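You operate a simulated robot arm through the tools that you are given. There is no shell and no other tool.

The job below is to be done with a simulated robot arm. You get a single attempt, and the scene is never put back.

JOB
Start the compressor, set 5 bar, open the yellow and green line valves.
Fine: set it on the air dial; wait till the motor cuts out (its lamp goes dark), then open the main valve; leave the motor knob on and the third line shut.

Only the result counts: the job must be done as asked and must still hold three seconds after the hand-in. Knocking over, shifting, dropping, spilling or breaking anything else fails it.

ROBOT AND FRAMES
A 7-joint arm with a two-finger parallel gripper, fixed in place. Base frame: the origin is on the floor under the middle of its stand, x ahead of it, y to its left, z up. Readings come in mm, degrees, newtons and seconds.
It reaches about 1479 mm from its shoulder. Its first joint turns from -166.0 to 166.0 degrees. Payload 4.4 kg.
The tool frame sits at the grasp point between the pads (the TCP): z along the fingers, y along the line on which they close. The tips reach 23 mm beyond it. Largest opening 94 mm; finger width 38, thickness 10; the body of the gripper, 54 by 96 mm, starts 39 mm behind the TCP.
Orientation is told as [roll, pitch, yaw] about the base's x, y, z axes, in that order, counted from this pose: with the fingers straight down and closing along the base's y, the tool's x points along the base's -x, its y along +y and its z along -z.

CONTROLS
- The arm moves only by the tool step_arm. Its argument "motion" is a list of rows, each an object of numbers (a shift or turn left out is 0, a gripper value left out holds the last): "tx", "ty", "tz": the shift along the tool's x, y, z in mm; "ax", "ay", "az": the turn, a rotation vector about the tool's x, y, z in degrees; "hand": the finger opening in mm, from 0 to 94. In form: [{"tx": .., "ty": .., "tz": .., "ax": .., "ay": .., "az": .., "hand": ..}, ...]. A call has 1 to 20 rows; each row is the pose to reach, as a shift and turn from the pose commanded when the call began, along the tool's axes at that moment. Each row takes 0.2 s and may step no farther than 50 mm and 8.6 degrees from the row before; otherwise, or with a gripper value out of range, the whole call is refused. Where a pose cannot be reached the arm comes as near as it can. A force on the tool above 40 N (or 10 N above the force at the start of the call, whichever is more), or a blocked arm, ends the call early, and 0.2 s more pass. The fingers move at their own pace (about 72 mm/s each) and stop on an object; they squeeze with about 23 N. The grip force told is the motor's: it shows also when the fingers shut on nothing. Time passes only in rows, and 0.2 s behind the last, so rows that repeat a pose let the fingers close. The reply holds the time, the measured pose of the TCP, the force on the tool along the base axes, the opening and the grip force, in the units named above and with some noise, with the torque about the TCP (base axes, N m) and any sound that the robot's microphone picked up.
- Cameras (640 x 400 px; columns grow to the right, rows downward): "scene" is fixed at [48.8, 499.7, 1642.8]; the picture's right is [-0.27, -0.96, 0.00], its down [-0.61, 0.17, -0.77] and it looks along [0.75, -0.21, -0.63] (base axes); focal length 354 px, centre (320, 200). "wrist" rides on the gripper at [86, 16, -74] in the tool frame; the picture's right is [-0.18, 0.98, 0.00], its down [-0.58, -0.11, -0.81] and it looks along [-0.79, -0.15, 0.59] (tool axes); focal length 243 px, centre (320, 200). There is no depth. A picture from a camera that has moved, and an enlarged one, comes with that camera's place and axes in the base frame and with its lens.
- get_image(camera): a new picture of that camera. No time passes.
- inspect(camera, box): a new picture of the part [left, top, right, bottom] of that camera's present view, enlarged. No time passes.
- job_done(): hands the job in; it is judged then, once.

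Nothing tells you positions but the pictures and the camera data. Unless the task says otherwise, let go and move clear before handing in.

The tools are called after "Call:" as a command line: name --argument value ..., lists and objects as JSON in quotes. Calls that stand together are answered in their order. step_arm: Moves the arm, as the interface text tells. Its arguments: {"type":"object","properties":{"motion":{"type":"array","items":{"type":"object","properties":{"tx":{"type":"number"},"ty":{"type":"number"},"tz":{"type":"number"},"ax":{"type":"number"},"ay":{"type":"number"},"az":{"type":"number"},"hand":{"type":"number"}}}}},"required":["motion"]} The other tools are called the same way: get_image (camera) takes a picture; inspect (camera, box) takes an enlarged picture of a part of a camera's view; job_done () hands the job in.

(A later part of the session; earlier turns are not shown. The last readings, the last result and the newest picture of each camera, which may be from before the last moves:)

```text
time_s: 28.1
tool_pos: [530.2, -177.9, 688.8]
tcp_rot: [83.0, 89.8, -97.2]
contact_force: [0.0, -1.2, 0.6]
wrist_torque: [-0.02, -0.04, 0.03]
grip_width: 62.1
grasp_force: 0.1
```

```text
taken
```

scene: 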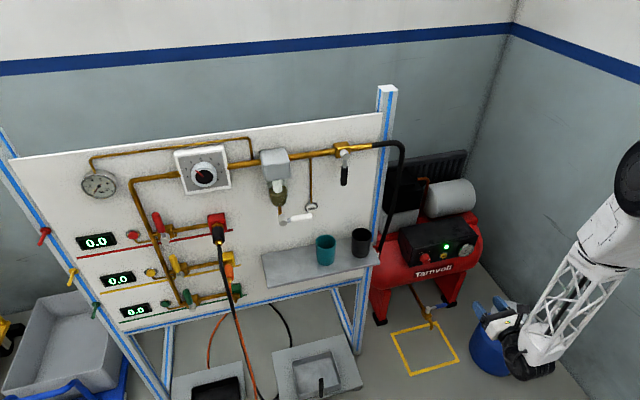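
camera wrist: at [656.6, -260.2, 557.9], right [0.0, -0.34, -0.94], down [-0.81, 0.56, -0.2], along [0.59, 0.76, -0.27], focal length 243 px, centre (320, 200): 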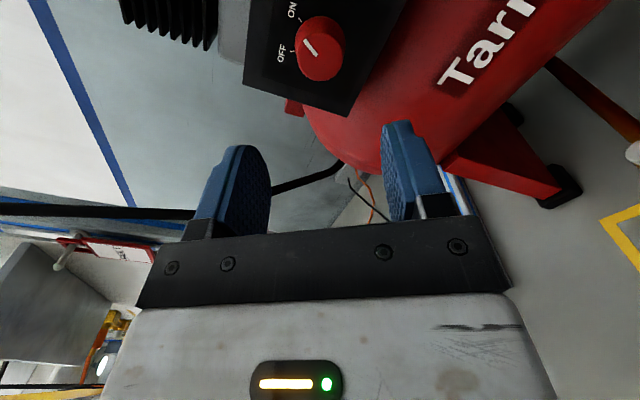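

Call:
step_arm --motion '[{"tx": 26.5, "ty": -37.4, "tz": -2}, {"tx": 53, "ty": -74.8, "tz": -4}, {"tx": 79.5, "ty": -112.2, "tz": -6}, {"tx": 106, "ty": -149.6, "tz": -8}, {"tx": 132.5, "ty": -187, "tz": -10}, {"tx": 159, "ty": -224.4, "tz": -12}, {"tx": 185.5, "ty": -261.8, "tz": -14}, {"tx": 212, "ty": -299.2, "tz": -16}, {"tx": 238.5, "ty": -336.6, "tz": -18}, {"tx": 265, "ty": -374, "tz": -20}, {"tx": 291.5, "ty": -411.4, "tz": -20}, {"tx": 318, "ty": -448.8, "tz": -20}, {"tx": 344.5, "ty": -486.2, "tz": -20}, {"tx": 371, "ty": -523.6, "tz": -20}, {"tx": 397.5, "ty": -561, "tz": -20}, {"tx": 424, "ty": -598.4, "tz": -20}, {"tx": 450.5, "ty": -635.8, "tz": -20}, {"tx": 477, "ty": -673.2, "tz": -20}, {"tx": 503.5, "ty": -710.6, "tz": -20}, {"tx": 530, "ty": -748, "tz": -20}]'

Call:
get_image --camera "scene"

Call:
get_image --camera "wrist"

```text
time_s: 32.5
tool_pos: [625.4, 240.5, 1343.3]
tcp_rot: [6.2, 68.9, 176.3]
contact_force: [0.2, 0.2, -0.7]
wrist_torque: [-0.02, -0.04, -0.03]
grip_width: 61.9
grasp_force: 0.0
out of reach, approached as far as the arm can: row 3, 4, 5, 6, 7, 8, 9, 10, 11, 12, 13, 14, 15, 16, 17, 18, 19
stopped in row 20: the arm was blocked; the commanded pose is now the measured one
```

```text
taken
```

scene: 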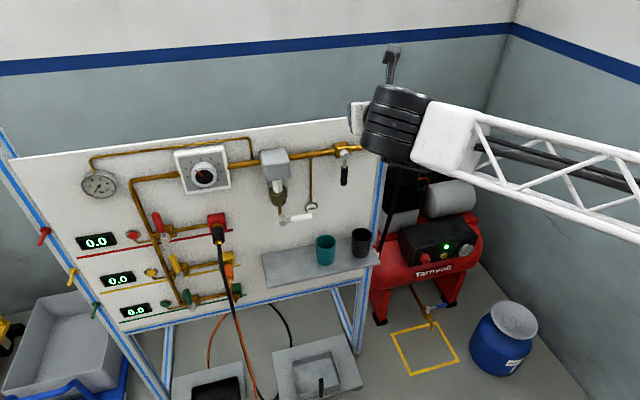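

```text
taken
camera wrist: at [586.8, 236.8, 1449.8], right [-0.23, -0.96, -0.13], down [-0.93, 0.26, -0.26], along [0.28, 0.06, -0.96], focal length 243 px, centre (320, 200)
```

wrist: 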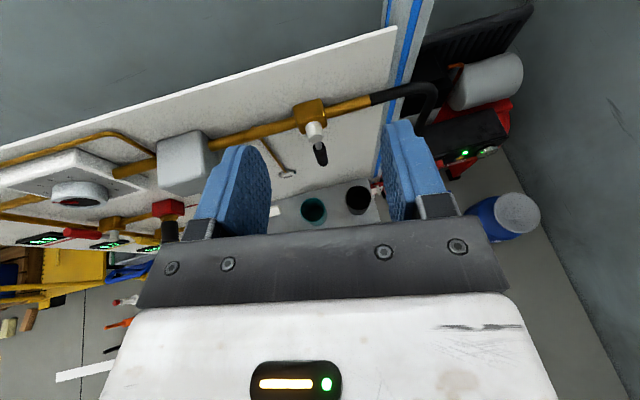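

The arm ran out of reach on that diagonal and stopped near the top of the board without contact. I'll back away from the board and check that nothing was touched.

Call:
step_arm --motion '[{"tx": -20, "ty": 4, "tz": -20}, {"tx": -40, "ty": 8, "tz": -40}, {"tx": -60, "ty": 12, "tz": -60}, {"tx": -78, "ty": 16, "tz": -80}]'

Call:
get_image --camera "scene"

Call:
get_image --camera "wrist"

Call:
inspect --camera "scene" --box '[396, 225, 492, 285]'

```text
time_s: 33.5
tool_pos: [522.7, 240.0, 1296.4]
tcp_rot: [6.4, 68.9, 176.4]
contact_force: [-0.2, -1.2, -0.5]
wrist_torque: [-0.01, -0.01, 0.04]
grip_width: 62.0
grasp_force: 0.1
```

```text
taken
```

scene: 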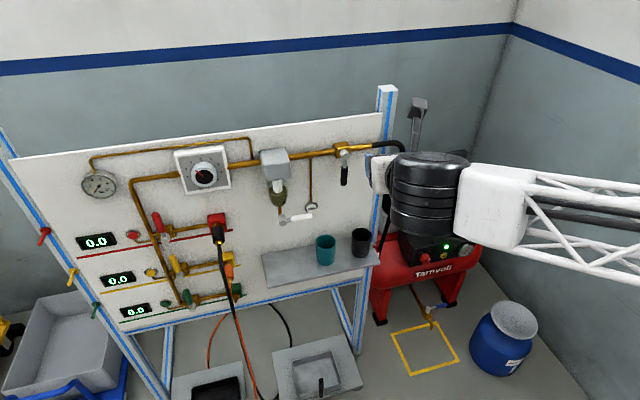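

```text
taken
camera wrist: at [483.3, 236.5, 1403.9], right [-0.23, -0.96, -0.13], down [-0.93, 0.26, -0.26], along [0.28, 0.06, -0.96], focal length 243 px, centre (320, 200)
```

wrist: 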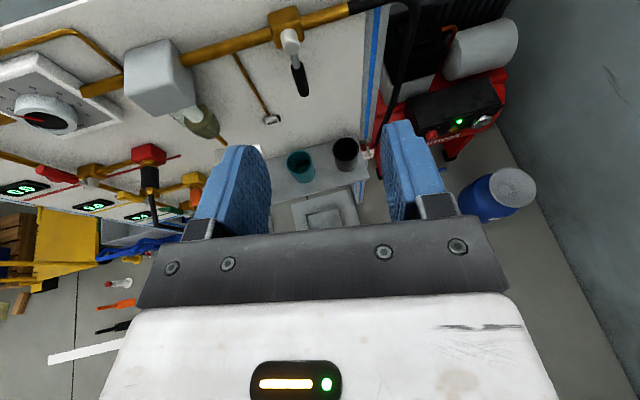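

```text
6.67 times, centred on (444, 255) of scene
camera zoom: at [48.8, 499.7, 1642.8], right [-0.27, -0.96, 0.0], down [-0.61, 0.17, -0.77], along [0.75, -0.21, -0.63], focal length 2358 px, centre (-507, -167)
```

zoom: 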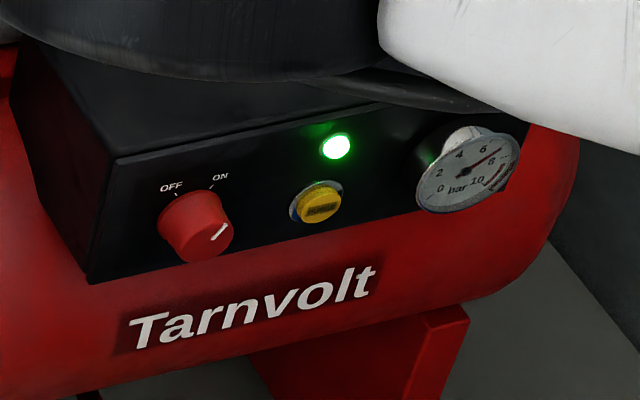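

Nothing was disturbed, and the tank is at about 7 bar and climbing. I'll straighten the gripper back to horizontal here.

Call:
step_arm --motion '[{"ax": 2.5, "ay": 5.3}, {"ax": 5, "ay": 10.6}, {"ax": 7.6, "ay": 16}, {"ax": 10.1, "ay": 21.3, "az": 0.4}]'

```text
time_s: 34.5
tool_pos: [523.0, 240.7, 1297.6]
tcp_rot: [151.6, 89.8, -28.2]
contact_force: [0.0, 0.0, 0.3]
wrist_torque: [0.02, -0.01, 0.03]
grip_width: 61.9
grasp_force: 0.0
```

Horizontal again and reachable here. I'll slide left in front of the dial in modest steps.

Call:
step_arm --motion '[{"ty": -40, "tx": -10}, {"ty": -80, "tx": -20}, {"ty": -120, "tx": -30}, {"ty": -160, "tx": -40}, {"ty": -200, "tx": -50}, {"ty": -240, "tx": -55}, {"ty": -280, "tx": -55}]'

Call:
get_image --camera "scene"

Call:
get_image --camera "wrist"

```text
time_s: 36.1
tool_pos: [522.8, 522.1, 1243.5]
tcp_rot: [147.2, 89.9, -32.5]
contact_force: [0.0, -0.9, -0.2]
wrist_torque: [0.0, 0.01, 0.02]
grip_width: 62.3
grasp_force: 0.0
```

```text
taken
```

scene: 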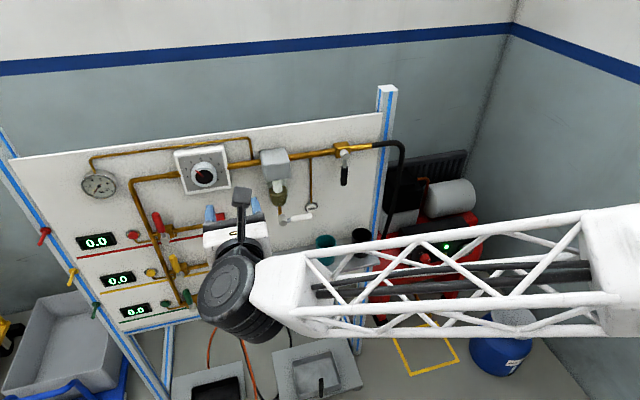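

```text
taken
camera wrist: at [448.2, 506.6, 1328.2], right [0.0, -0.98, -0.18], down [-0.81, 0.1, -0.58], along [0.59, 0.15, -0.79], focal length 243 px, centre (320, 200)
```

wrist: 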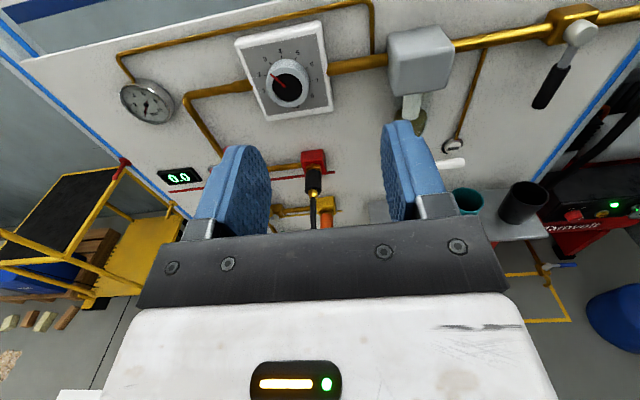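

This configuration works well: the dial is straight ahead in the wrist view. I'll zoom in to measure it.

Call:
inspect --camera "wrist" --box '[208, 10, 368, 110]'

Call:
inspect --camera "scene" --box '[396, 225, 492, 285]'

```text
4.00 times, centred on (288, 60) of wrist
camera zoom: at [448.2, 506.6, 1328.2], right [0.0, -0.98, -0.18], down [-0.81, 0.1, -0.58], along [0.59, 0.15, -0.79], focal length 970 px, centre (448, 760)
```

zoom: 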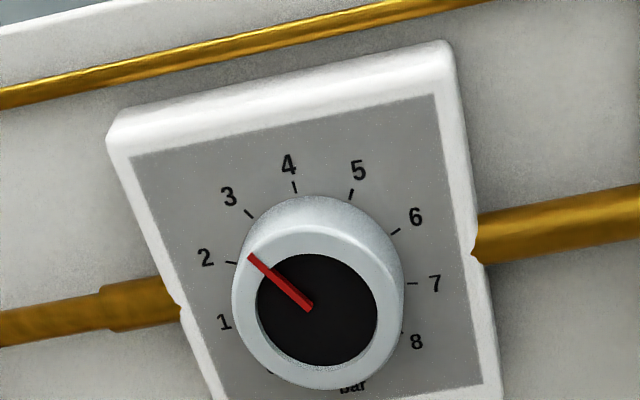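

```text
6.67 times, centred on (444, 255) of scene
camera zoom: at [48.8, 499.7, 1642.8], right [-0.27, -0.96, 0.0], down [-0.61, 0.17, -0.77], along [0.75, -0.21, -0.63], focal length 2358 px, centre (-507, -167)
```

zoom: 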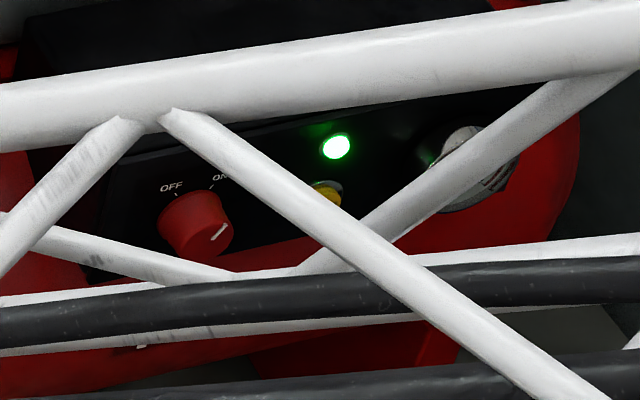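

Stereo puts the dial knob face at about (731, 573, 1183), 52 mm across. I move to about 110 mm in front of it and measure again.

Call:
step_arm --motion '[{"tx": -25, "ty": -20, "tz": 10, "hand": 82}, {"tx": -50, "ty": -40, "tz": 30}, {"tx": -58, "ty": -51, "tz": 60}, {"tx": -58, "ty": -51, "tz": 90}, {"tx": -58, "ty": -51, "tz": 97}]'

Call:
inspect --camera "wrist" --box '[224, 0, 416, 120]'

Call:
get_image --camera "wrist"

Call:
inspect --camera "scene" --box '[130, 130, 290, 230]'

```text
time_s: 37.3
tool_pos: [619.7, 572.4, 1184.6]
tcp_rot: [127.6, 89.9, -52.1]
contact_force: [0.0, -0.4, 0.0]
wrist_torque: [0.01, 0.0, 0.02]
grip_width: 82.1
grasp_force: 0.2
```

```text
3.33 times, centred on (320, 60) of wrist
camera zoom: at [545.4, 557.9, 1269.7], right [0.0, -0.98, -0.18], down [-0.81, 0.1, -0.58], along [0.59, 0.15, -0.79], focal length 809 px, centre (320, 667)
```

zoom: 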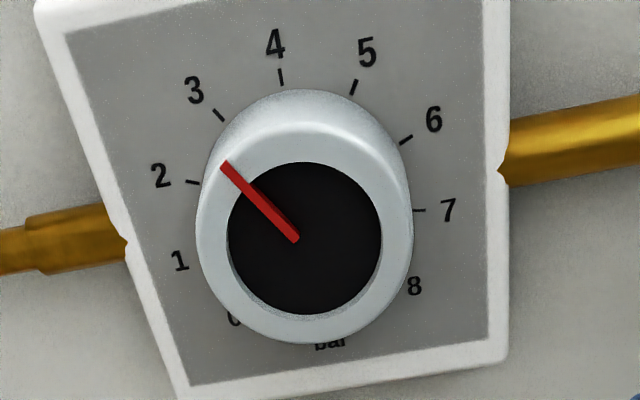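

```text
taken
camera wrist: at [545.4, 557.9, 1269.7], right [0.0, -0.98, -0.18], down [-0.81, 0.1, -0.58], along [0.59, 0.15, -0.79], focal length 243 px, centre (320, 200)
```

wrist: 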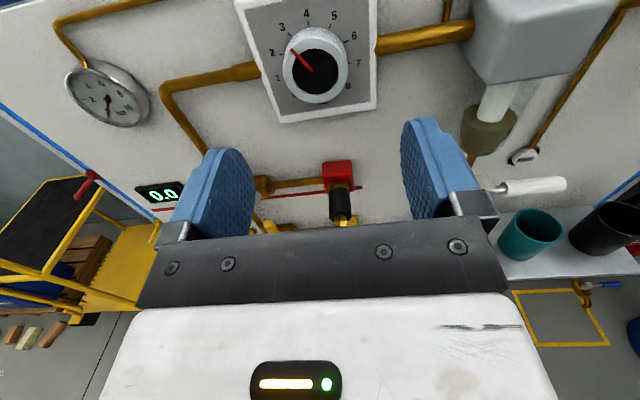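

```text
4.00 times, centred on (210, 180) of scene
camera zoom: at [48.8, 499.7, 1642.8], right [-0.27, -0.96, 0.0], down [-0.61, 0.17, -0.77], along [0.75, -0.21, -0.63], focal length 1415 px, centre (760, 280)
```

zoom: 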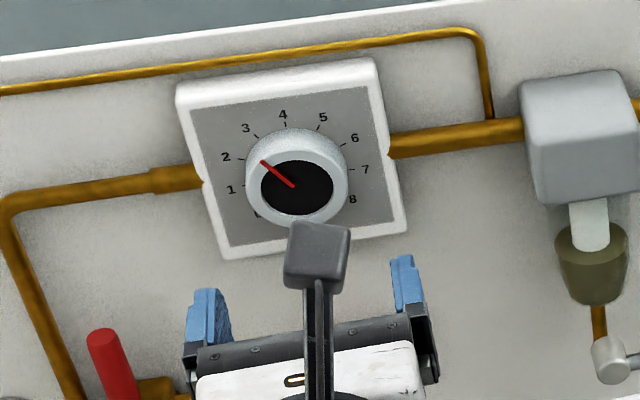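

Refining with all views, the dial's face centre is about (757, 580, 1169.5), the pointer is at 3 bar, and the scale is about 34° per bar, so I need roughly +67.5° clockwise. I'll close in and pre-roll the gripper by −34° so the turn is symmetric.

Call:
step_arm --motion '[{"tx": -8, "ty": -4, "tz": 20, "az": -7}, {"tx": -15, "ty": -7.6, "tz": 40, "az": -14}, {"tx": -15, "ty": -7.6, "tz": 60, "az": -21}, {"tx": -15, "ty": -7.6, "tz": 70, "az": -28}, {"tx": -15, "ty": -7.6, "tz": 70, "az": -34}]'

Call:
inspect --camera "wrist" --box '[208, 20, 432, 160]'

Call:
inspect --camera "scene" --box '[130, 130, 290, 230]'

```text
time_s: 38.5
tool_pos: [689.0, 579.6, 1169.6]
tcp_rot: [90.1, 55.7, -89.6]
contact_force: [0.6, 0.0, -0.5]
wrist_torque: [-0.02, 0.0, -0.01]
grip_width: 81.8
grasp_force: 0.0
```

```text
2.86 times, centred on (320, 90) of wrist
camera zoom: at [614.2, 616.4, 1248.8], right [0.0, -0.92, 0.4], down [-0.8, -0.24, -0.54], along [0.59, -0.32, -0.74], focal length 693 px, centre (320, 514)
```

zoom: 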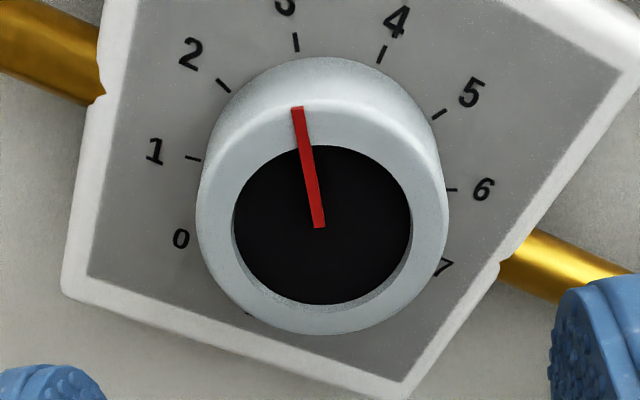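

```text
4.00 times, centred on (210, 180) of scene
camera zoom: at [48.8, 499.7, 1642.8], right [-0.27, -0.96, 0.0], down [-0.61, 0.17, -0.77], along [0.75, -0.21, -0.63], focal length 1415 px, centre (760, 280)
```

zoom: 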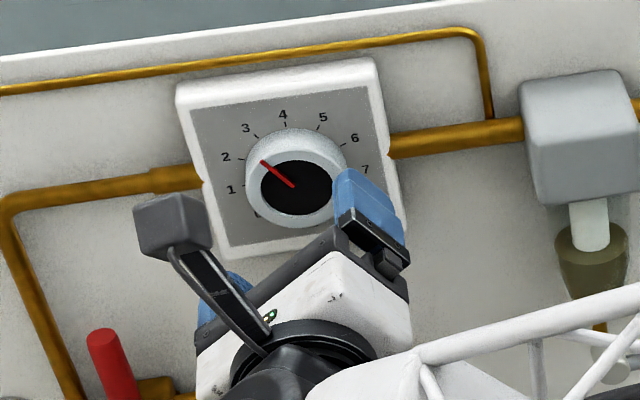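

The dial axis is confirmed near (580.4, 1169) with the plate at x≈777. I advance so the fingers straddle the knob.

Call:
step_arm --motion '[{"ty": 0.9, "tz": 20}, {"ty": 0.9, "tz": 40}, {"ty": 0.9, "tz": 52}, {"ty": 0.9, "tz": 59}]'

Call:
get_image --camera "wrist"

Call:
inspect --camera "scene" --box '[396, 225, 492, 285]'

```text
time_s: 39.5
tool_pos: [747.3, 578.9, 1170.5]
tcp_rot: [90.3, 55.9, -89.5]
contact_force: [0.7, -0.5, 0.4]
wrist_torque: [-0.01, -0.01, -0.01]
grip_width: 81.4
grasp_force: 0.0
```

```text
taken
camera wrist: at [673.3, 615.4, 1250.3], right [0.0, -0.92, 0.4], down [-0.8, -0.24, -0.54], along [0.59, -0.32, -0.74], focal length 243 px, centre (320, 200)
```

wrist: 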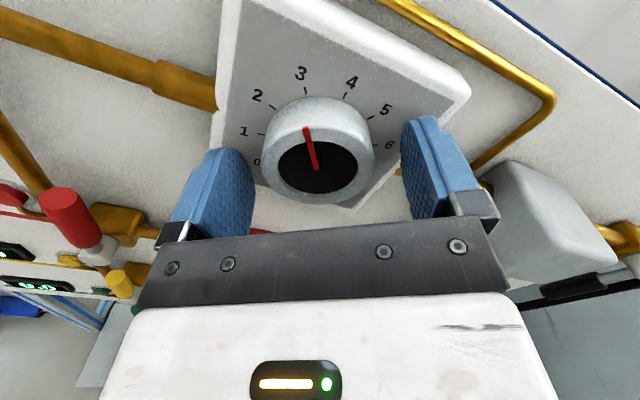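

```text
6.67 times, centred on (444, 255) of scene
camera zoom: at [48.8, 499.7, 1642.8], right [-0.27, -0.96, 0.0], down [-0.61, 0.17, -0.77], along [0.75, -0.21, -0.63], focal length 2358 px, centre (-507, -167)
```

zoom: 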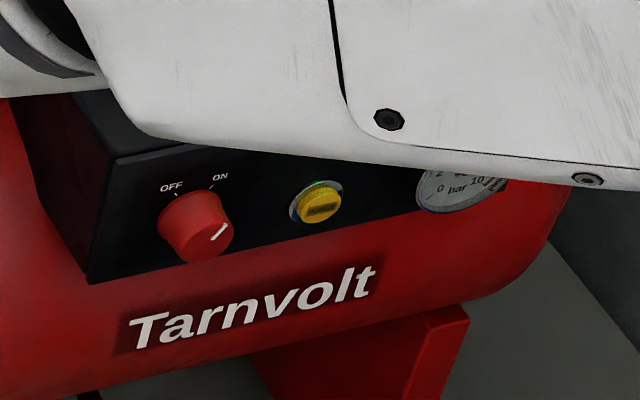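

Call:
inspect --camera "wrist" --box '[224, 80, 416, 200]'

```text
3.33 times, centred on (320, 140) of wrist
camera zoom: at [673.3, 615.4, 1250.3], right [0.0, -0.92, 0.4], down [-0.8, -0.24, -0.54], along [0.59, -0.32, -0.74], focal length 809 px, centre (320, 400)
```

zoom: 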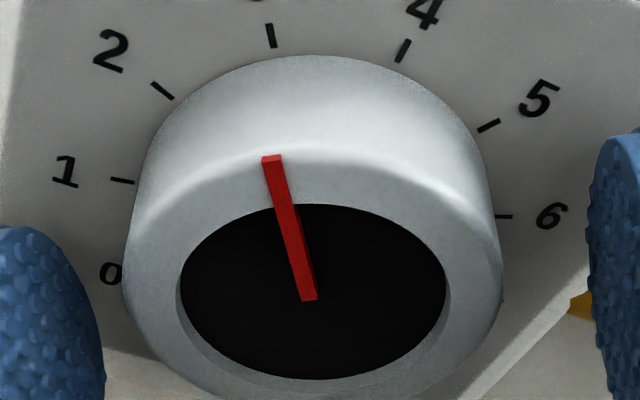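

Well centred. I close on the dial knob.

Call:
step_arm --motion '[{"ty": -0.6, "hand": 66}, {"ty": -0.6, "hand": 48}, {"ty": -0.6, "hand": 48}, {"ty": -0.6, "hand": 48}]'

```text
time_s: 40.5
tool_pos: [747.6, 580.7, 1169.6]
tcp_rot: [90.1, 55.9, -89.5]
contact_force: [7.0, 7.3, -2.1]
wrist_torque: [-0.01, -0.28, -0.24]
grip_width: 55.7
grasp_force: 45.1
```

Gripped at 55.7 mm. I turn the first 30° clockwise.

Call:
step_arm --motion '[{"az": 3}, {"az": 6}, {"az": 9}, {"az": 12}, {"az": 15}, {"az": 18}, {"az": 21}, {"az": 24}, {"az": 27}, {"az": 30}, {"az": 30}]'

Call:
inspect --camera "wrist" --box '[224, 80, 416, 200]'

```text
time_s: 42.9
tool_pos: [747.9, 579.3, 1171.1]
tcp_rot: [92.0, 85.9, -87.9]
contact_force: [4.3, 17.2, 1.6]
wrist_torque: [0.05, -0.11, -0.4]
grip_width: 55.5
grasp_force: 44.7
```

```text
3.33 times, centred on (320, 140) of wrist
camera zoom: at [673.3, 571.0, 1256.3], right [0.0, -0.99, -0.11], down [-0.81, 0.06, -0.59], along [0.59, 0.09, -0.8], focal length 809 px, centre (320, 400)
```

zoom: 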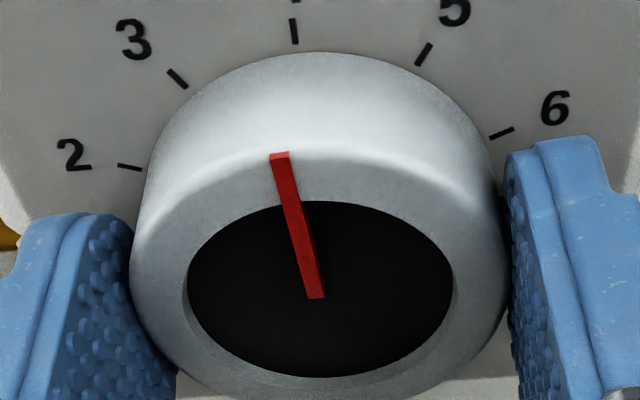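

The knob turns with the gripper without slip. Another 37° to go, in two stages.

Call:
step_arm --motion '[{"ty": -0.6}, {"ty": -0.6, "az": 3}, {"ty": -0.6, "az": 6}, {"ty": -0.6, "az": 9}, {"ty": -0.6, "az": 12}, {"ty": -0.6, "az": 15}, {"ty": -0.6, "az": 18}, {"ty": -0.6, "az": 21}, {"ty": -0.6, "az": 24}, {"ty": -0.6, "az": 24}]'

Call:
inspect --camera "wrist" --box '[224, 80, 416, 200]'

```text
time_s: 45.1
tool_pos: [747.8, 580.1, 1170.2]
tcp_rot: [-90.4, 70.1, 89.9]
contact_force: [-4.9, -9.7, 2.9]
wrist_torque: [-0.03, 0.05, -0.73]
grip_width: 55.8
grasp_force: 44.9
```

```text
3.33 times, centred on (320, 140) of wrist
camera zoom: at [673.5, 536.3, 1244.7], right [0.0, -0.86, -0.51], down [-0.81, 0.3, -0.51], along [0.59, 0.41, -0.69], focal length 809 px, centre (320, 400)
```

zoom: 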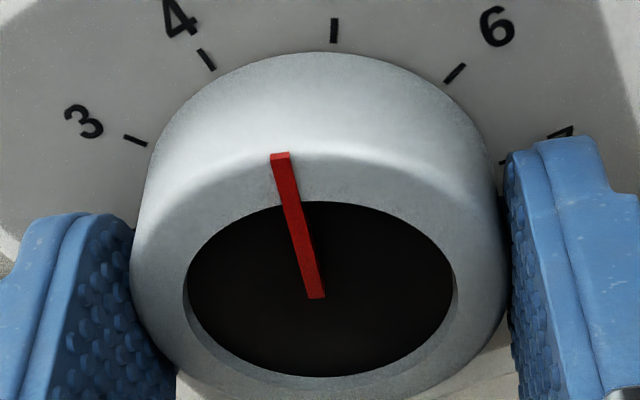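

The pointer is at about 20°, with the 5 tick at 33.6°, so I turn about 13.5° more.

Call:
step_arm --motion '[{"az": 3}, {"az": 6}, {"az": 9}, {"az": 12}, {"az": 13.5}, {"az": 13.5}]'

Call:
inspect --camera "wrist" --box '[224, 80, 416, 200]'

Call:
inspect --camera "scene" --box '[130, 130, 290, 230]'

```text
time_s: 46.5
tool_pos: [746.8, 580.2, 1170.4]
tcp_rot: [-90.2, 56.6, 90.1]
contact_force: [3.9, -7.7, -1.9]
wrist_torque: [0.0, 0.26, -0.4]
grip_width: 55.8
grasp_force: 44.9
```

```text
3.33 times, centred on (320, 140) of wrist
camera zoom: at [673.6, 519.8, 1232.2], right [0.0, -0.72, -0.69], down [-0.81, 0.41, -0.43], along [0.59, 0.56, -0.58], focal length 809 px, centre (320, 400)
```

zoom: 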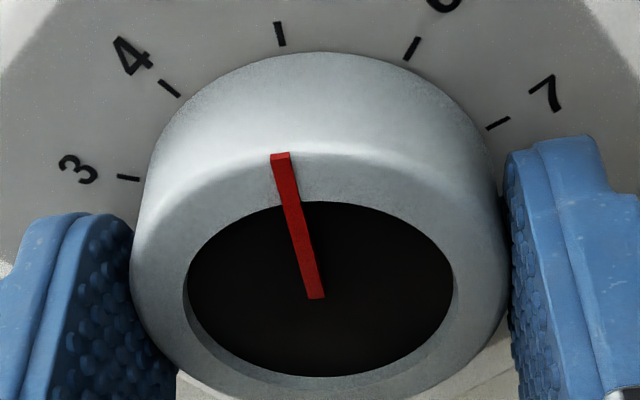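

```text
4.00 times, centred on (210, 180) of scene
camera zoom: at [48.8, 499.7, 1642.8], right [-0.27, -0.96, 0.0], down [-0.61, 0.17, -0.77], along [0.75, -0.21, -0.63], focal length 1415 px, centre (760, 280)
```

zoom: 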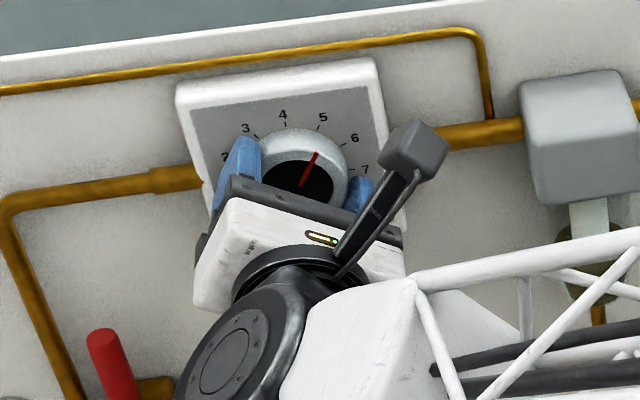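

The pointer now lines up with the 5 tick the same way it first did with the 3. I release, back out, and look again.

Call:
step_arm --motion '[{"hand": 80}, {"hand": 80}, {"hand": 80}, {"tz": -25}, {"tz": -60}, {"tz": -100}, {"tz": -140}]'

Call:
inspect --camera "scene" --box '[130, 130, 290, 230]'

Call:
get_image --camera "scene"

Call:
get_image --camera "wrist"

```text
time_s: 48.1
tool_pos: [607.6, 577.6, 1164.0]
tcp_rot: [-89.9, 56.8, 90.3]
contact_force: [0.1, 0.4, -0.2]
wrist_torque: [-0.02, -0.02, 0.01]
grip_width: 79.8
grasp_force: 0.0
```

```text
4.00 times, centred on (210, 180) of scene
camera zoom: at [48.8, 499.7, 1642.8], right [-0.27, -0.96, 0.0], down [-0.61, 0.17, -0.77], along [0.75, -0.21, -0.63], focal length 1415 px, centre (760, 280)
```

zoom: 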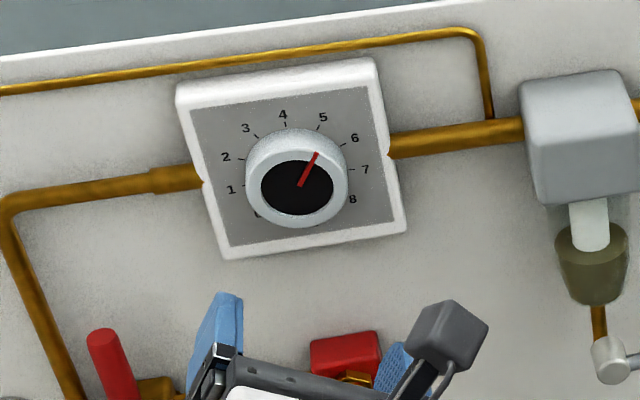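

```text
taken
```

scene: 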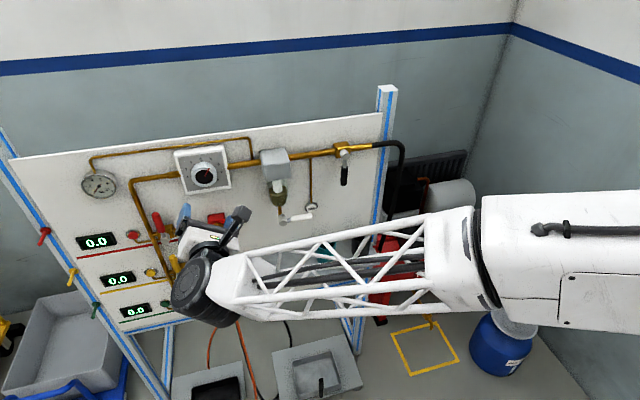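

```text
taken
camera wrist: at [534.4, 518.1, 1227.1], right [0.0, -0.72, -0.69], down [-0.81, 0.41, -0.43], along [0.59, 0.56, -0.58], focal length 243 px, centre (320, 200)
```

wrist: 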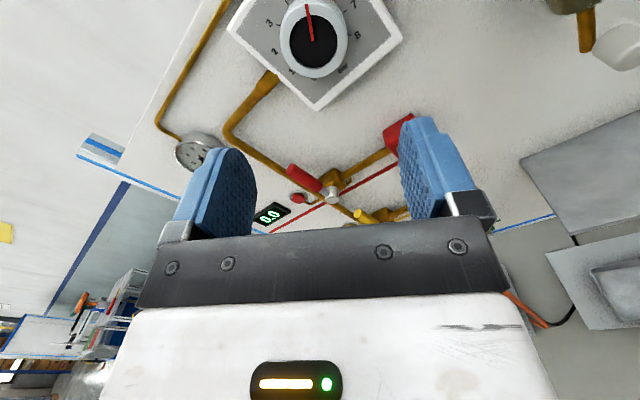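

The dial reads 5 (about 34°). Now I un-roll and slide right to view the main valve and the motor lamp.

Call:
step_arm --motion '[{"tx": 26.8, "ty": 31.7, "tz": -10, "az": -5}, {"tx": 53.6, "ty": 63.5, "tz": -20, "az": -10}, {"tx": 80.4, "ty": 95.2, "tz": -30, "az": -15}, {"tx": 107.3, "ty": 127, "tz": -40, "az": -20}, {"tx": 134.1, "ty": 158.7, "tz": -50, "az": -25}, {"tx": 160.9, "ty": 190.4, "tz": -60, "az": -30}, {"tx": 187.7, "ty": 222.2, "tz": -60, "az": -33.3}, {"tx": 214.6, "ty": 253.9, "tz": -60, "az": -33.3}]'

Call:
get_image --camera "wrist"

Call:
get_image --camera "scene"

```text
time_s: 49.9
tool_pos: [547.5, 248.7, 1209.1]
tcp_rot: [-158.5, 89.8, 21.8]
contact_force: [-0.6, 0.1, 0.9]
wrist_torque: [0.0, 0.0, 0.0]
grip_width: 79.8
grasp_force: 0.0
```

```text
taken
camera wrist: at [474.3, 234.4, 1294.6], right [0.0, -0.98, -0.19], down [-0.81, 0.11, -0.58], along [0.59, 0.15, -0.79], focal length 243 px, centre (320, 200)
```

wrist: 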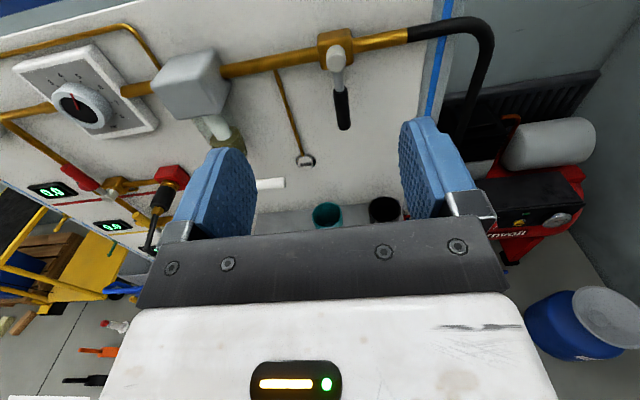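

```text
taken
```

scene: 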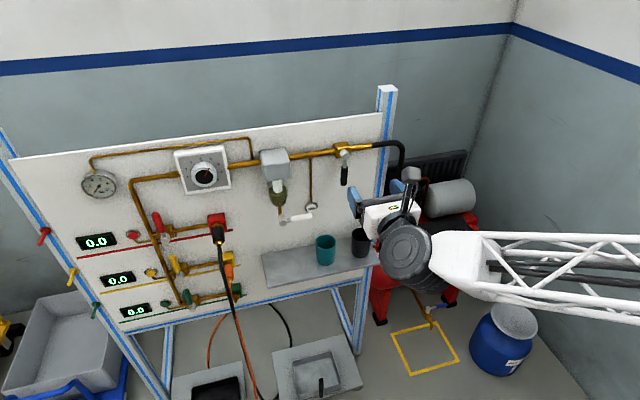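

Call:
inspect --camera "wrist" --box '[460, 160, 620, 260]'

Call:
inspect --camera "wrist" --box '[270, 20, 430, 140]'

Call:
inspect --camera "scene" --box '[290, 120, 420, 200]'

```text
4.00 times, centred on (540, 210) of wrist
camera zoom: at [474.3, 234.4, 1294.6], right [0.0, -0.98, -0.19], down [-0.81, 0.11, -0.58], along [0.59, 0.15, -0.79], focal length 970 px, centre (-560, 160)
```

zoom: 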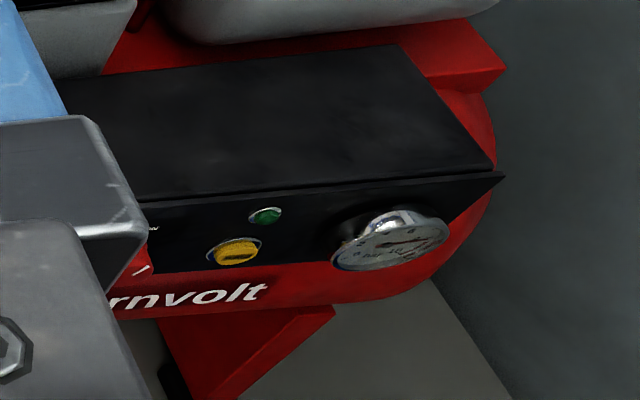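

```text
3.33 times, centred on (350, 80) of wrist
camera zoom: at [474.3, 234.4, 1294.6], right [0.0, -0.98, -0.19], down [-0.81, 0.11, -0.58], along [0.59, 0.15, -0.79], focal length 809 px, centre (220, 600)
```

zoom: 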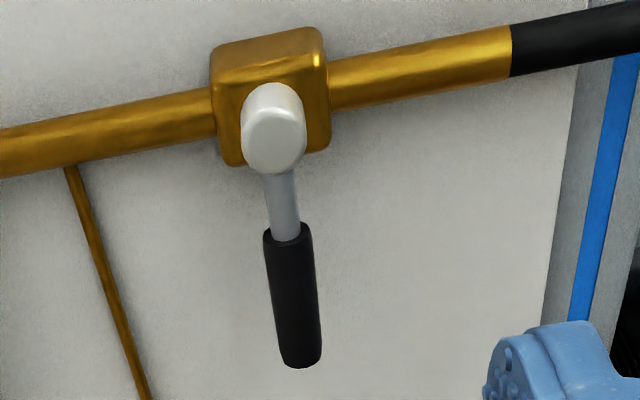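

```text
4.92 times, centred on (355, 160) of scene
camera zoom: at [48.8, 499.7, 1642.8], right [-0.27, -0.96, 0.0], down [-0.61, 0.17, -0.77], along [0.75, -0.21, -0.63], focal length 1741 px, centre (148, 397)
```

zoom: 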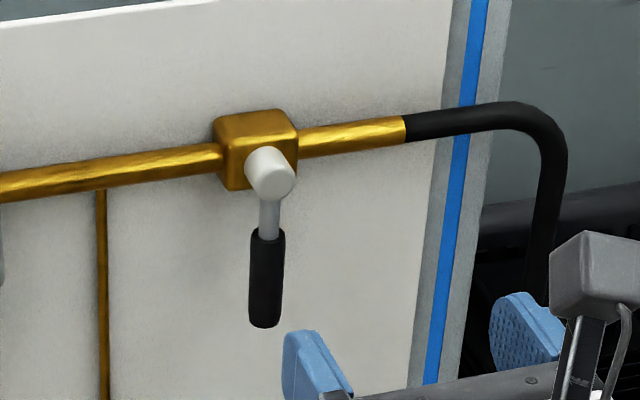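

The motor lamp has gone dark and the tank is at about 8 bar, so the motor has cut out. The main valve's lever hangs down from a hub at about (y 239, z 1170), with the grip end at about (754, 239, 1085). I go in front of the grip with the fingers set to straddle it.

Call:
step_arm --motion '[{"tx": -30, "ty": 3, "tz": 20, "hand": 50}, {"tx": -60, "ty": 6, "tz": 50}, {"tx": -90, "ty": 9, "tz": 80}, {"tx": -104, "ty": 9, "tz": 110}, {"tx": -104, "ty": 9, "tz": 132}]'

Call:
get_image --camera "wrist"

Call:
inspect --camera "scene" --box '[290, 120, 420, 200]'

```text
time_s: 51.1
tool_pos: [679.8, 240.9, 1104.9]
tcp_rot: [-143.5, 89.8, 36.6]
contact_force: [-0.2, 0.3, -0.4]
wrist_torque: [-0.02, -0.01, 0.01]
grip_width: 50.2
grasp_force: 0.1
```

```text
taken
camera wrist: at [606.3, 225.9, 1190.2], right [0.0, -0.98, -0.19], down [-0.81, 0.11, -0.58], along [0.59, 0.15, -0.79], focal length 243 px, centre (320, 200)
```

wrist: 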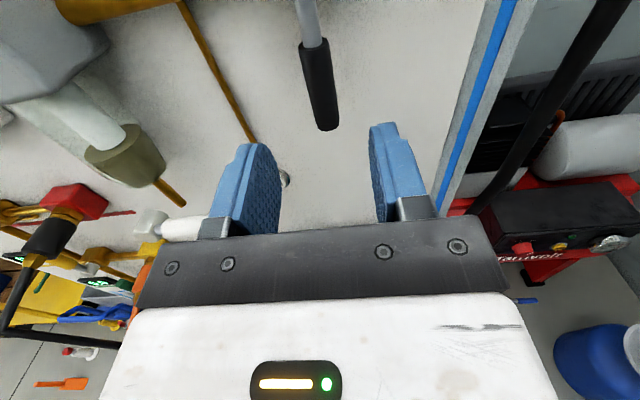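

```text
4.92 times, centred on (355, 160) of scene
camera zoom: at [48.8, 499.7, 1642.8], right [-0.27, -0.96, 0.0], down [-0.61, 0.17, -0.77], along [0.75, -0.21, -0.63], focal length 1741 px, centre (148, 397)
```

zoom: 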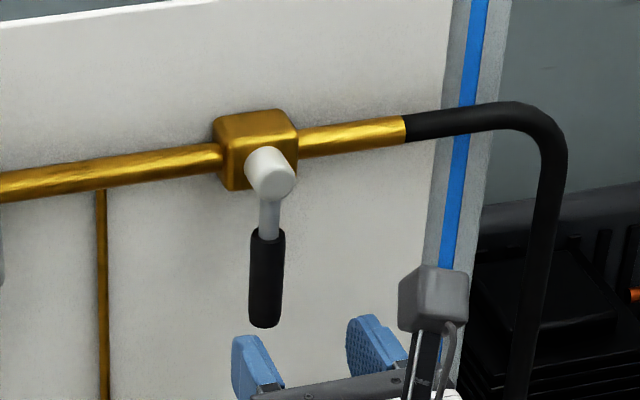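

The lever grip is centred between the fingers. I advance to straddle it.

Call:
step_arm --motion '[{"tz": 20}, {"tz": 40}, {"tz": 52}, {"tz": 60}]'

Call:
get_image --camera "wrist"

Call:
inspect --camera "scene" --box '[290, 120, 420, 200]'

```text
time_s: 52.1
tool_pos: [741.2, 241.4, 1104.5]
tcp_rot: [-138.8, 89.8, 41.4]
contact_force: [-0.5, 0.2, 0.0]
wrist_torque: [-0.01, -0.02, 0.02]
grip_width: 49.8
grasp_force: 0.1
```

```text
taken
camera wrist: at [666.9, 226.4, 1190.5], right [0.0, -0.98, -0.19], down [-0.81, 0.11, -0.58], along [0.59, 0.15, -0.79], focal length 243 px, centre (320, 200)
```

wrist: 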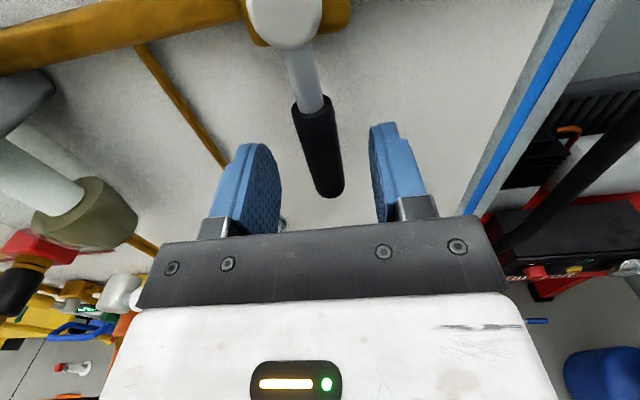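

```text
4.92 times, centred on (355, 160) of scene
camera zoom: at [48.8, 499.7, 1642.8], right [-0.27, -0.96, 0.0], down [-0.61, 0.17, -0.77], along [0.75, -0.21, -0.63], focal length 1741 px, centre (148, 397)
```

zoom: 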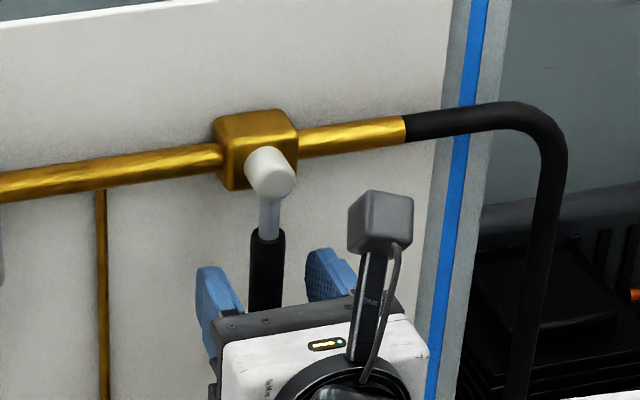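

The lever is between the fingers. I try pushing it left (+y) gently and watch force and picture.

Call:
step_arm --motion '[{"ty": -6}, {"ty": -11}, {"ty": -15}, {"ty": -19}, {"ty": -23}, {"ty": -27}, {"ty": -27}]'

Call:
inspect --camera "scene" --box '[290, 120, 420, 200]'

Call:
get_image --camera "wrist"

```text
time_s: 53.7
tool_pos: [740.6, 268.1, 1106.9]
tcp_rot: [-148.5, 89.8, 31.7]
contact_force: [-0.4, -0.6, -0.3]
wrist_torque: [-0.04, -0.02, 0.01]
grip_width: 50.6
grasp_force: 0.3
```

```text
4.92 times, centred on (355, 160) of scene
camera zoom: at [48.8, 499.7, 1642.8], right [-0.27, -0.96, 0.0], down [-0.61, 0.17, -0.77], along [0.75, -0.21, -0.63], focal length 1741 px, centre (148, 397)
```

zoom: 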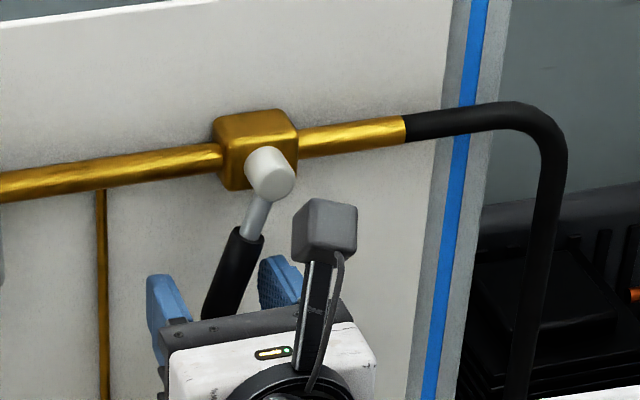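

```text
taken
camera wrist: at [667.1, 253.3, 1190.6], right [0.0, -0.98, -0.19], down [-0.81, 0.11, -0.58], along [0.59, 0.15, -0.79], focal length 243 px, centre (320, 200)
```

wrist: 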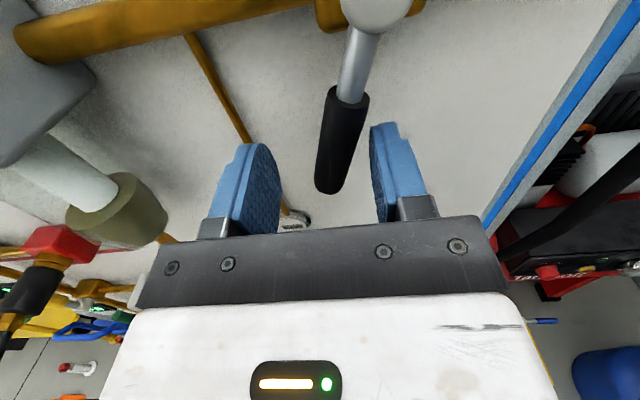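

The lever moves easily to the left. I follow its arc around the hub, rolling the gripper with it.

Call:
step_arm --motion '[{"tx": 5.7, "ty": 1, "az": 8}, {"tx": 5.7, "ty": 1, "az": 16}, {"tx": 5.7, "ty": 1, "az": 24, "hand": 36}, {"tx": 9.5, "ty": -6.1, "az": 32}, {"tx": 14.9, "ty": -13.5, "az": 40}, {"tx": 21.3, "ty": -20.1, "az": 48}, {"tx": 28.6, "ty": -25.8, "az": 56}]'

Call:
inspect --camera "scene" --box '[290, 120, 420, 200]'

Call:
get_image --camera "wrist"

```text
time_s: 55.4
tool_pos: [733.3, 309.5, 1172.1]
tcp_rot: [-85.9, 37.2, 91.2]
contact_force: [-0.5, -22.7, -18.2]
wrist_torque: [0.25, 0.32, -0.64]
grip_width: 48.7
grasp_force: 14.7
out of reach, approached as far as the arm can: row 5, 6, 7
stopped in row 7: the force on the tool passed its limit at 46 N (the readings are from after the stop); the commanded pose is now the measured one
```

```text
4.92 times, centred on (355, 160) of scene
camera zoom: at [48.8, 499.7, 1642.8], right [-0.27, -0.96, 0.0], down [-0.61, 0.17, -0.77], along [0.75, -0.21, -0.63], focal length 1741 px, centre (148, 397)
```

zoom: 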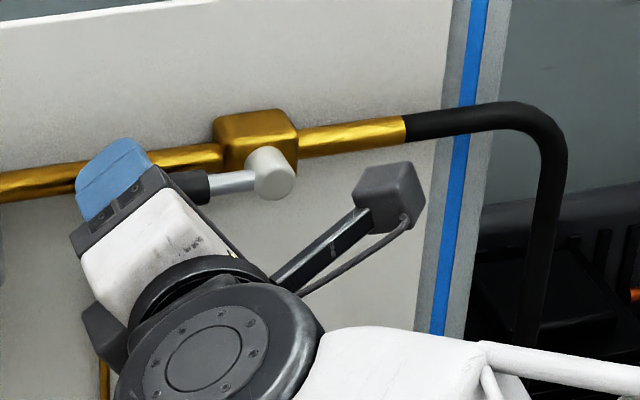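

```text
taken
camera wrist: at [659.9, 233.9, 1214.6], right [-0.06, -0.45, -0.89], down [-0.81, 0.55, -0.22], along [0.59, 0.71, -0.39], focal length 243 px, centre (320, 200)
```

wrist: 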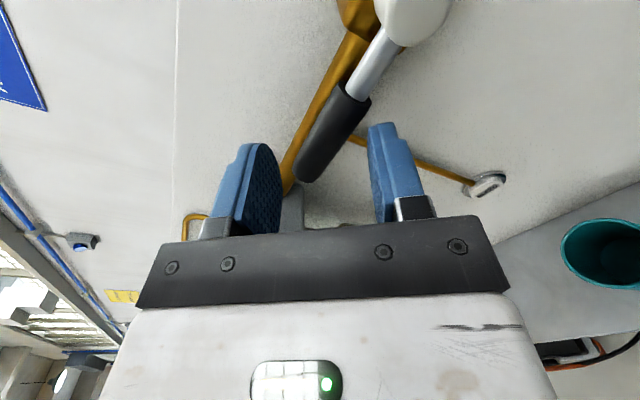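

The lever is now about in line with the pipe, but it is wedged diagonally between the fingers. I open the fingers and back straight out.

Call:
step_arm --motion '[{"hand": 60}, {"hand": 70}, {"hand": 70}]'

Call:
get_image --camera "wrist"

```text
time_s: 56.1
tool_pos: [732.9, 310.7, 1175.0]
tcp_rot: [-86.0, 37.1, 91.2]
contact_force: [-0.8, 0.8, 0.5]
wrist_torque: [0.02, -0.03, -0.03]
grip_width: 70.0
grasp_force: 0.1
```

```text
taken
camera wrist: at [659.4, 235.0, 1217.9], right [-0.06, -0.44, -0.89], down [-0.81, 0.55, -0.22], along [0.59, 0.71, -0.39], focal length 243 px, centre (320, 200)
```

wrist: 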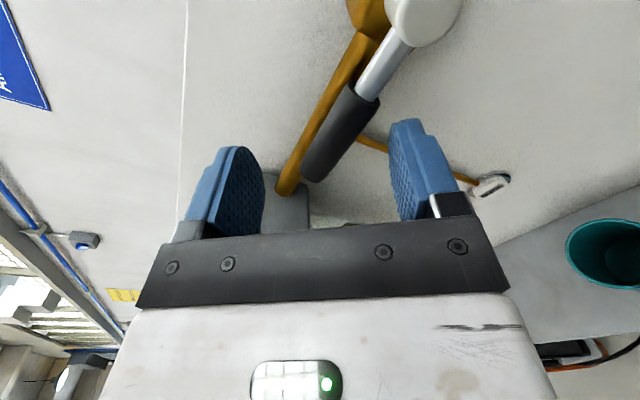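

Call:
step_arm --motion '[{"tz": -20}, {"tz": -45}, {"tz": -80}, {"tz": -120}, {"tz": -160}]'

Call:
get_image --camera "scene"

Call:
get_image --camera "wrist"

Call:
inspect --camera "scene" --box '[290, 120, 420, 200]'

Call:
inspect --camera "scene" --box '[60, 130, 260, 255]'

```text
time_s: 57.4
tool_pos: [570.8, 313.9, 1182.3]
tcp_rot: [-86.2, 36.9, 91.1]
contact_force: [-0.1, 0.5, 0.2]
wrist_torque: [-0.02, -0.04, 0.01]
grip_width: 69.8
grasp_force: 0.0
```

```text
taken
```

scene: 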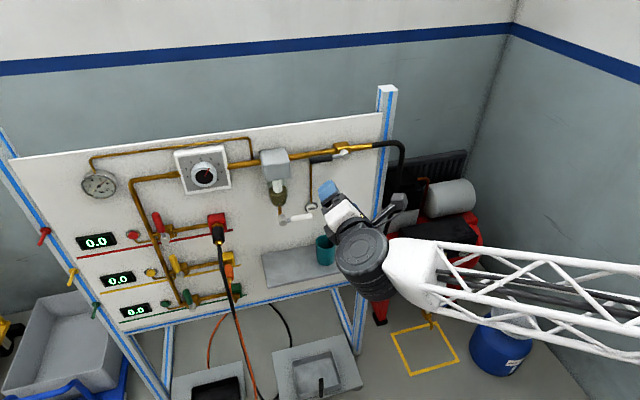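

```text
taken
camera wrist: at [498.7, 239.3, 1225.7], right [-0.06, -0.44, -0.89], down [-0.81, 0.55, -0.22], along [0.59, 0.71, -0.39], focal length 243 px, centre (320, 200)
```

wrist: 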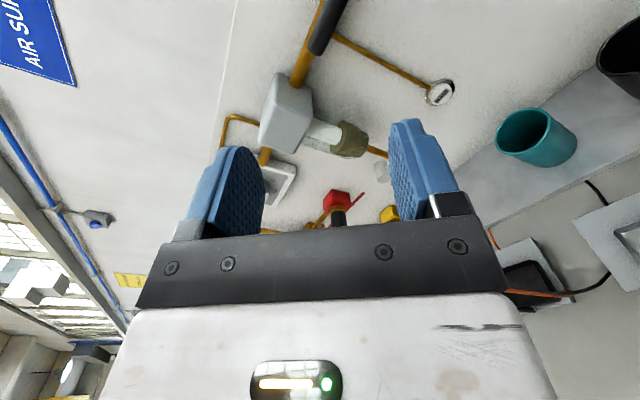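

```text
4.92 times, centred on (355, 160) of scene
camera zoom: at [48.8, 499.7, 1642.8], right [-0.27, -0.96, 0.0], down [-0.61, 0.17, -0.77], along [0.75, -0.21, -0.63], focal length 1741 px, centre (148, 397)
```

zoom: 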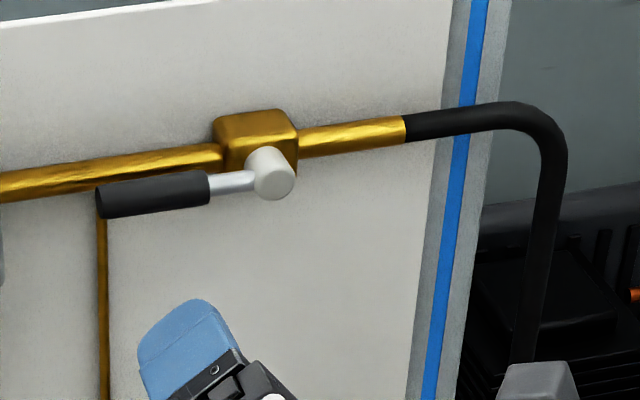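

```text
3.20 times, centred on (160, 192) of scene
camera zoom: at [48.8, 499.7, 1642.8], right [-0.27, -0.96, 0.0], down [-0.61, 0.17, -0.77], along [0.75, -0.21, -0.63], focal length 1132 px, centre (832, 224)
```

zoom: 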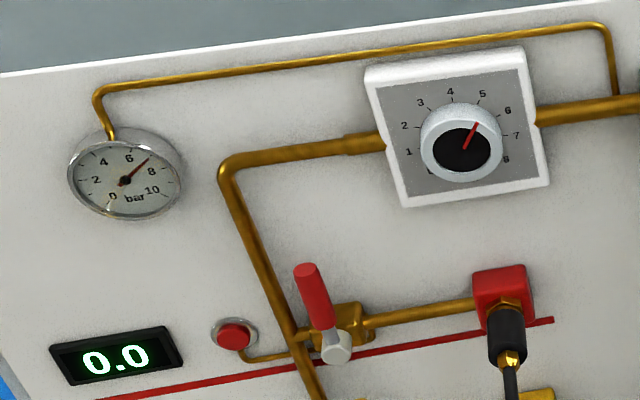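

The main valve lever lies in line with the pipe and the panel gauge shows supply pressure (about 7 bar). Next I un-roll and move left to view the yellow and green line valves.

Call:
step_arm --motion '[{"tx": -39.9, "ty": -10.4, "tz": -15, "ax": 0.3, "ay": 0.3, "az": -6.65}, {"tx": -79.8, "ty": -20.8, "tz": -30, "ax": 0.7, "ay": 0.6, "az": -13.3}, {"tx": -119.7, "ty": -31.2, "tz": -32, "ax": 1, "ay": 0.8, "az": -19.95}, {"tx": -159.6, "ty": -41.6, "tz": -32, "ax": 1.3, "ay": 1.1, "az": -26.6}, {"tx": -199.6, "ty": -52, "tz": -32, "ax": 1.7, "ay": 1.4, "az": -33.25}, {"tx": -239.5, "ty": -62.4, "tz": -32, "ax": 2, "ay": 1.7, "az": -39.9}, {"tx": -279.4, "ty": -72.8, "tz": -32, "ax": 2.4, "ay": 2, "az": -46.5}, {"tx": -319.3, "ty": -83.2, "tz": -32, "ax": 2.7, "ay": 2.25, "az": -53.2}]'

Call:
get_image --camera "wrist"

Call:
get_image --camera "scene"

```text
time_s: 59.1
tool_pos: [541.3, 619.8, 1061.6]
tcp_rot: [88.6, 89.8, -91.4]
contact_force: [-0.4, -0.7, -0.3]
wrist_torque: [0.03, 0.01, -0.01]
grip_width: 69.9
grasp_force: 0.1
```

```text
taken
camera wrist: at [467.1, 605.5, 1148.0], right [0.0, -0.98, -0.18], down [-0.81, 0.1, -0.58], along [0.59, 0.15, -0.79], focal length 243 px, centre (320, 200)
```

wrist: 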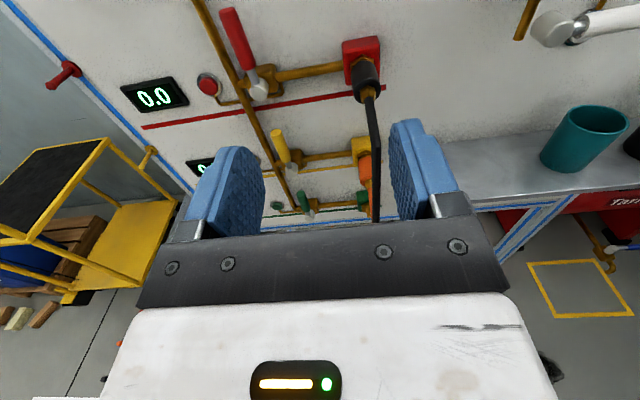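

```text
taken
```

scene: 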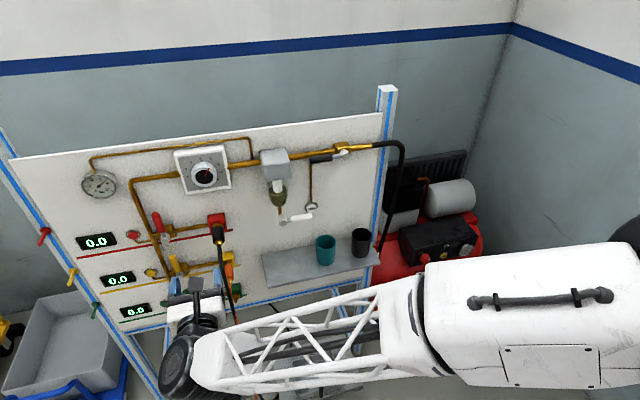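

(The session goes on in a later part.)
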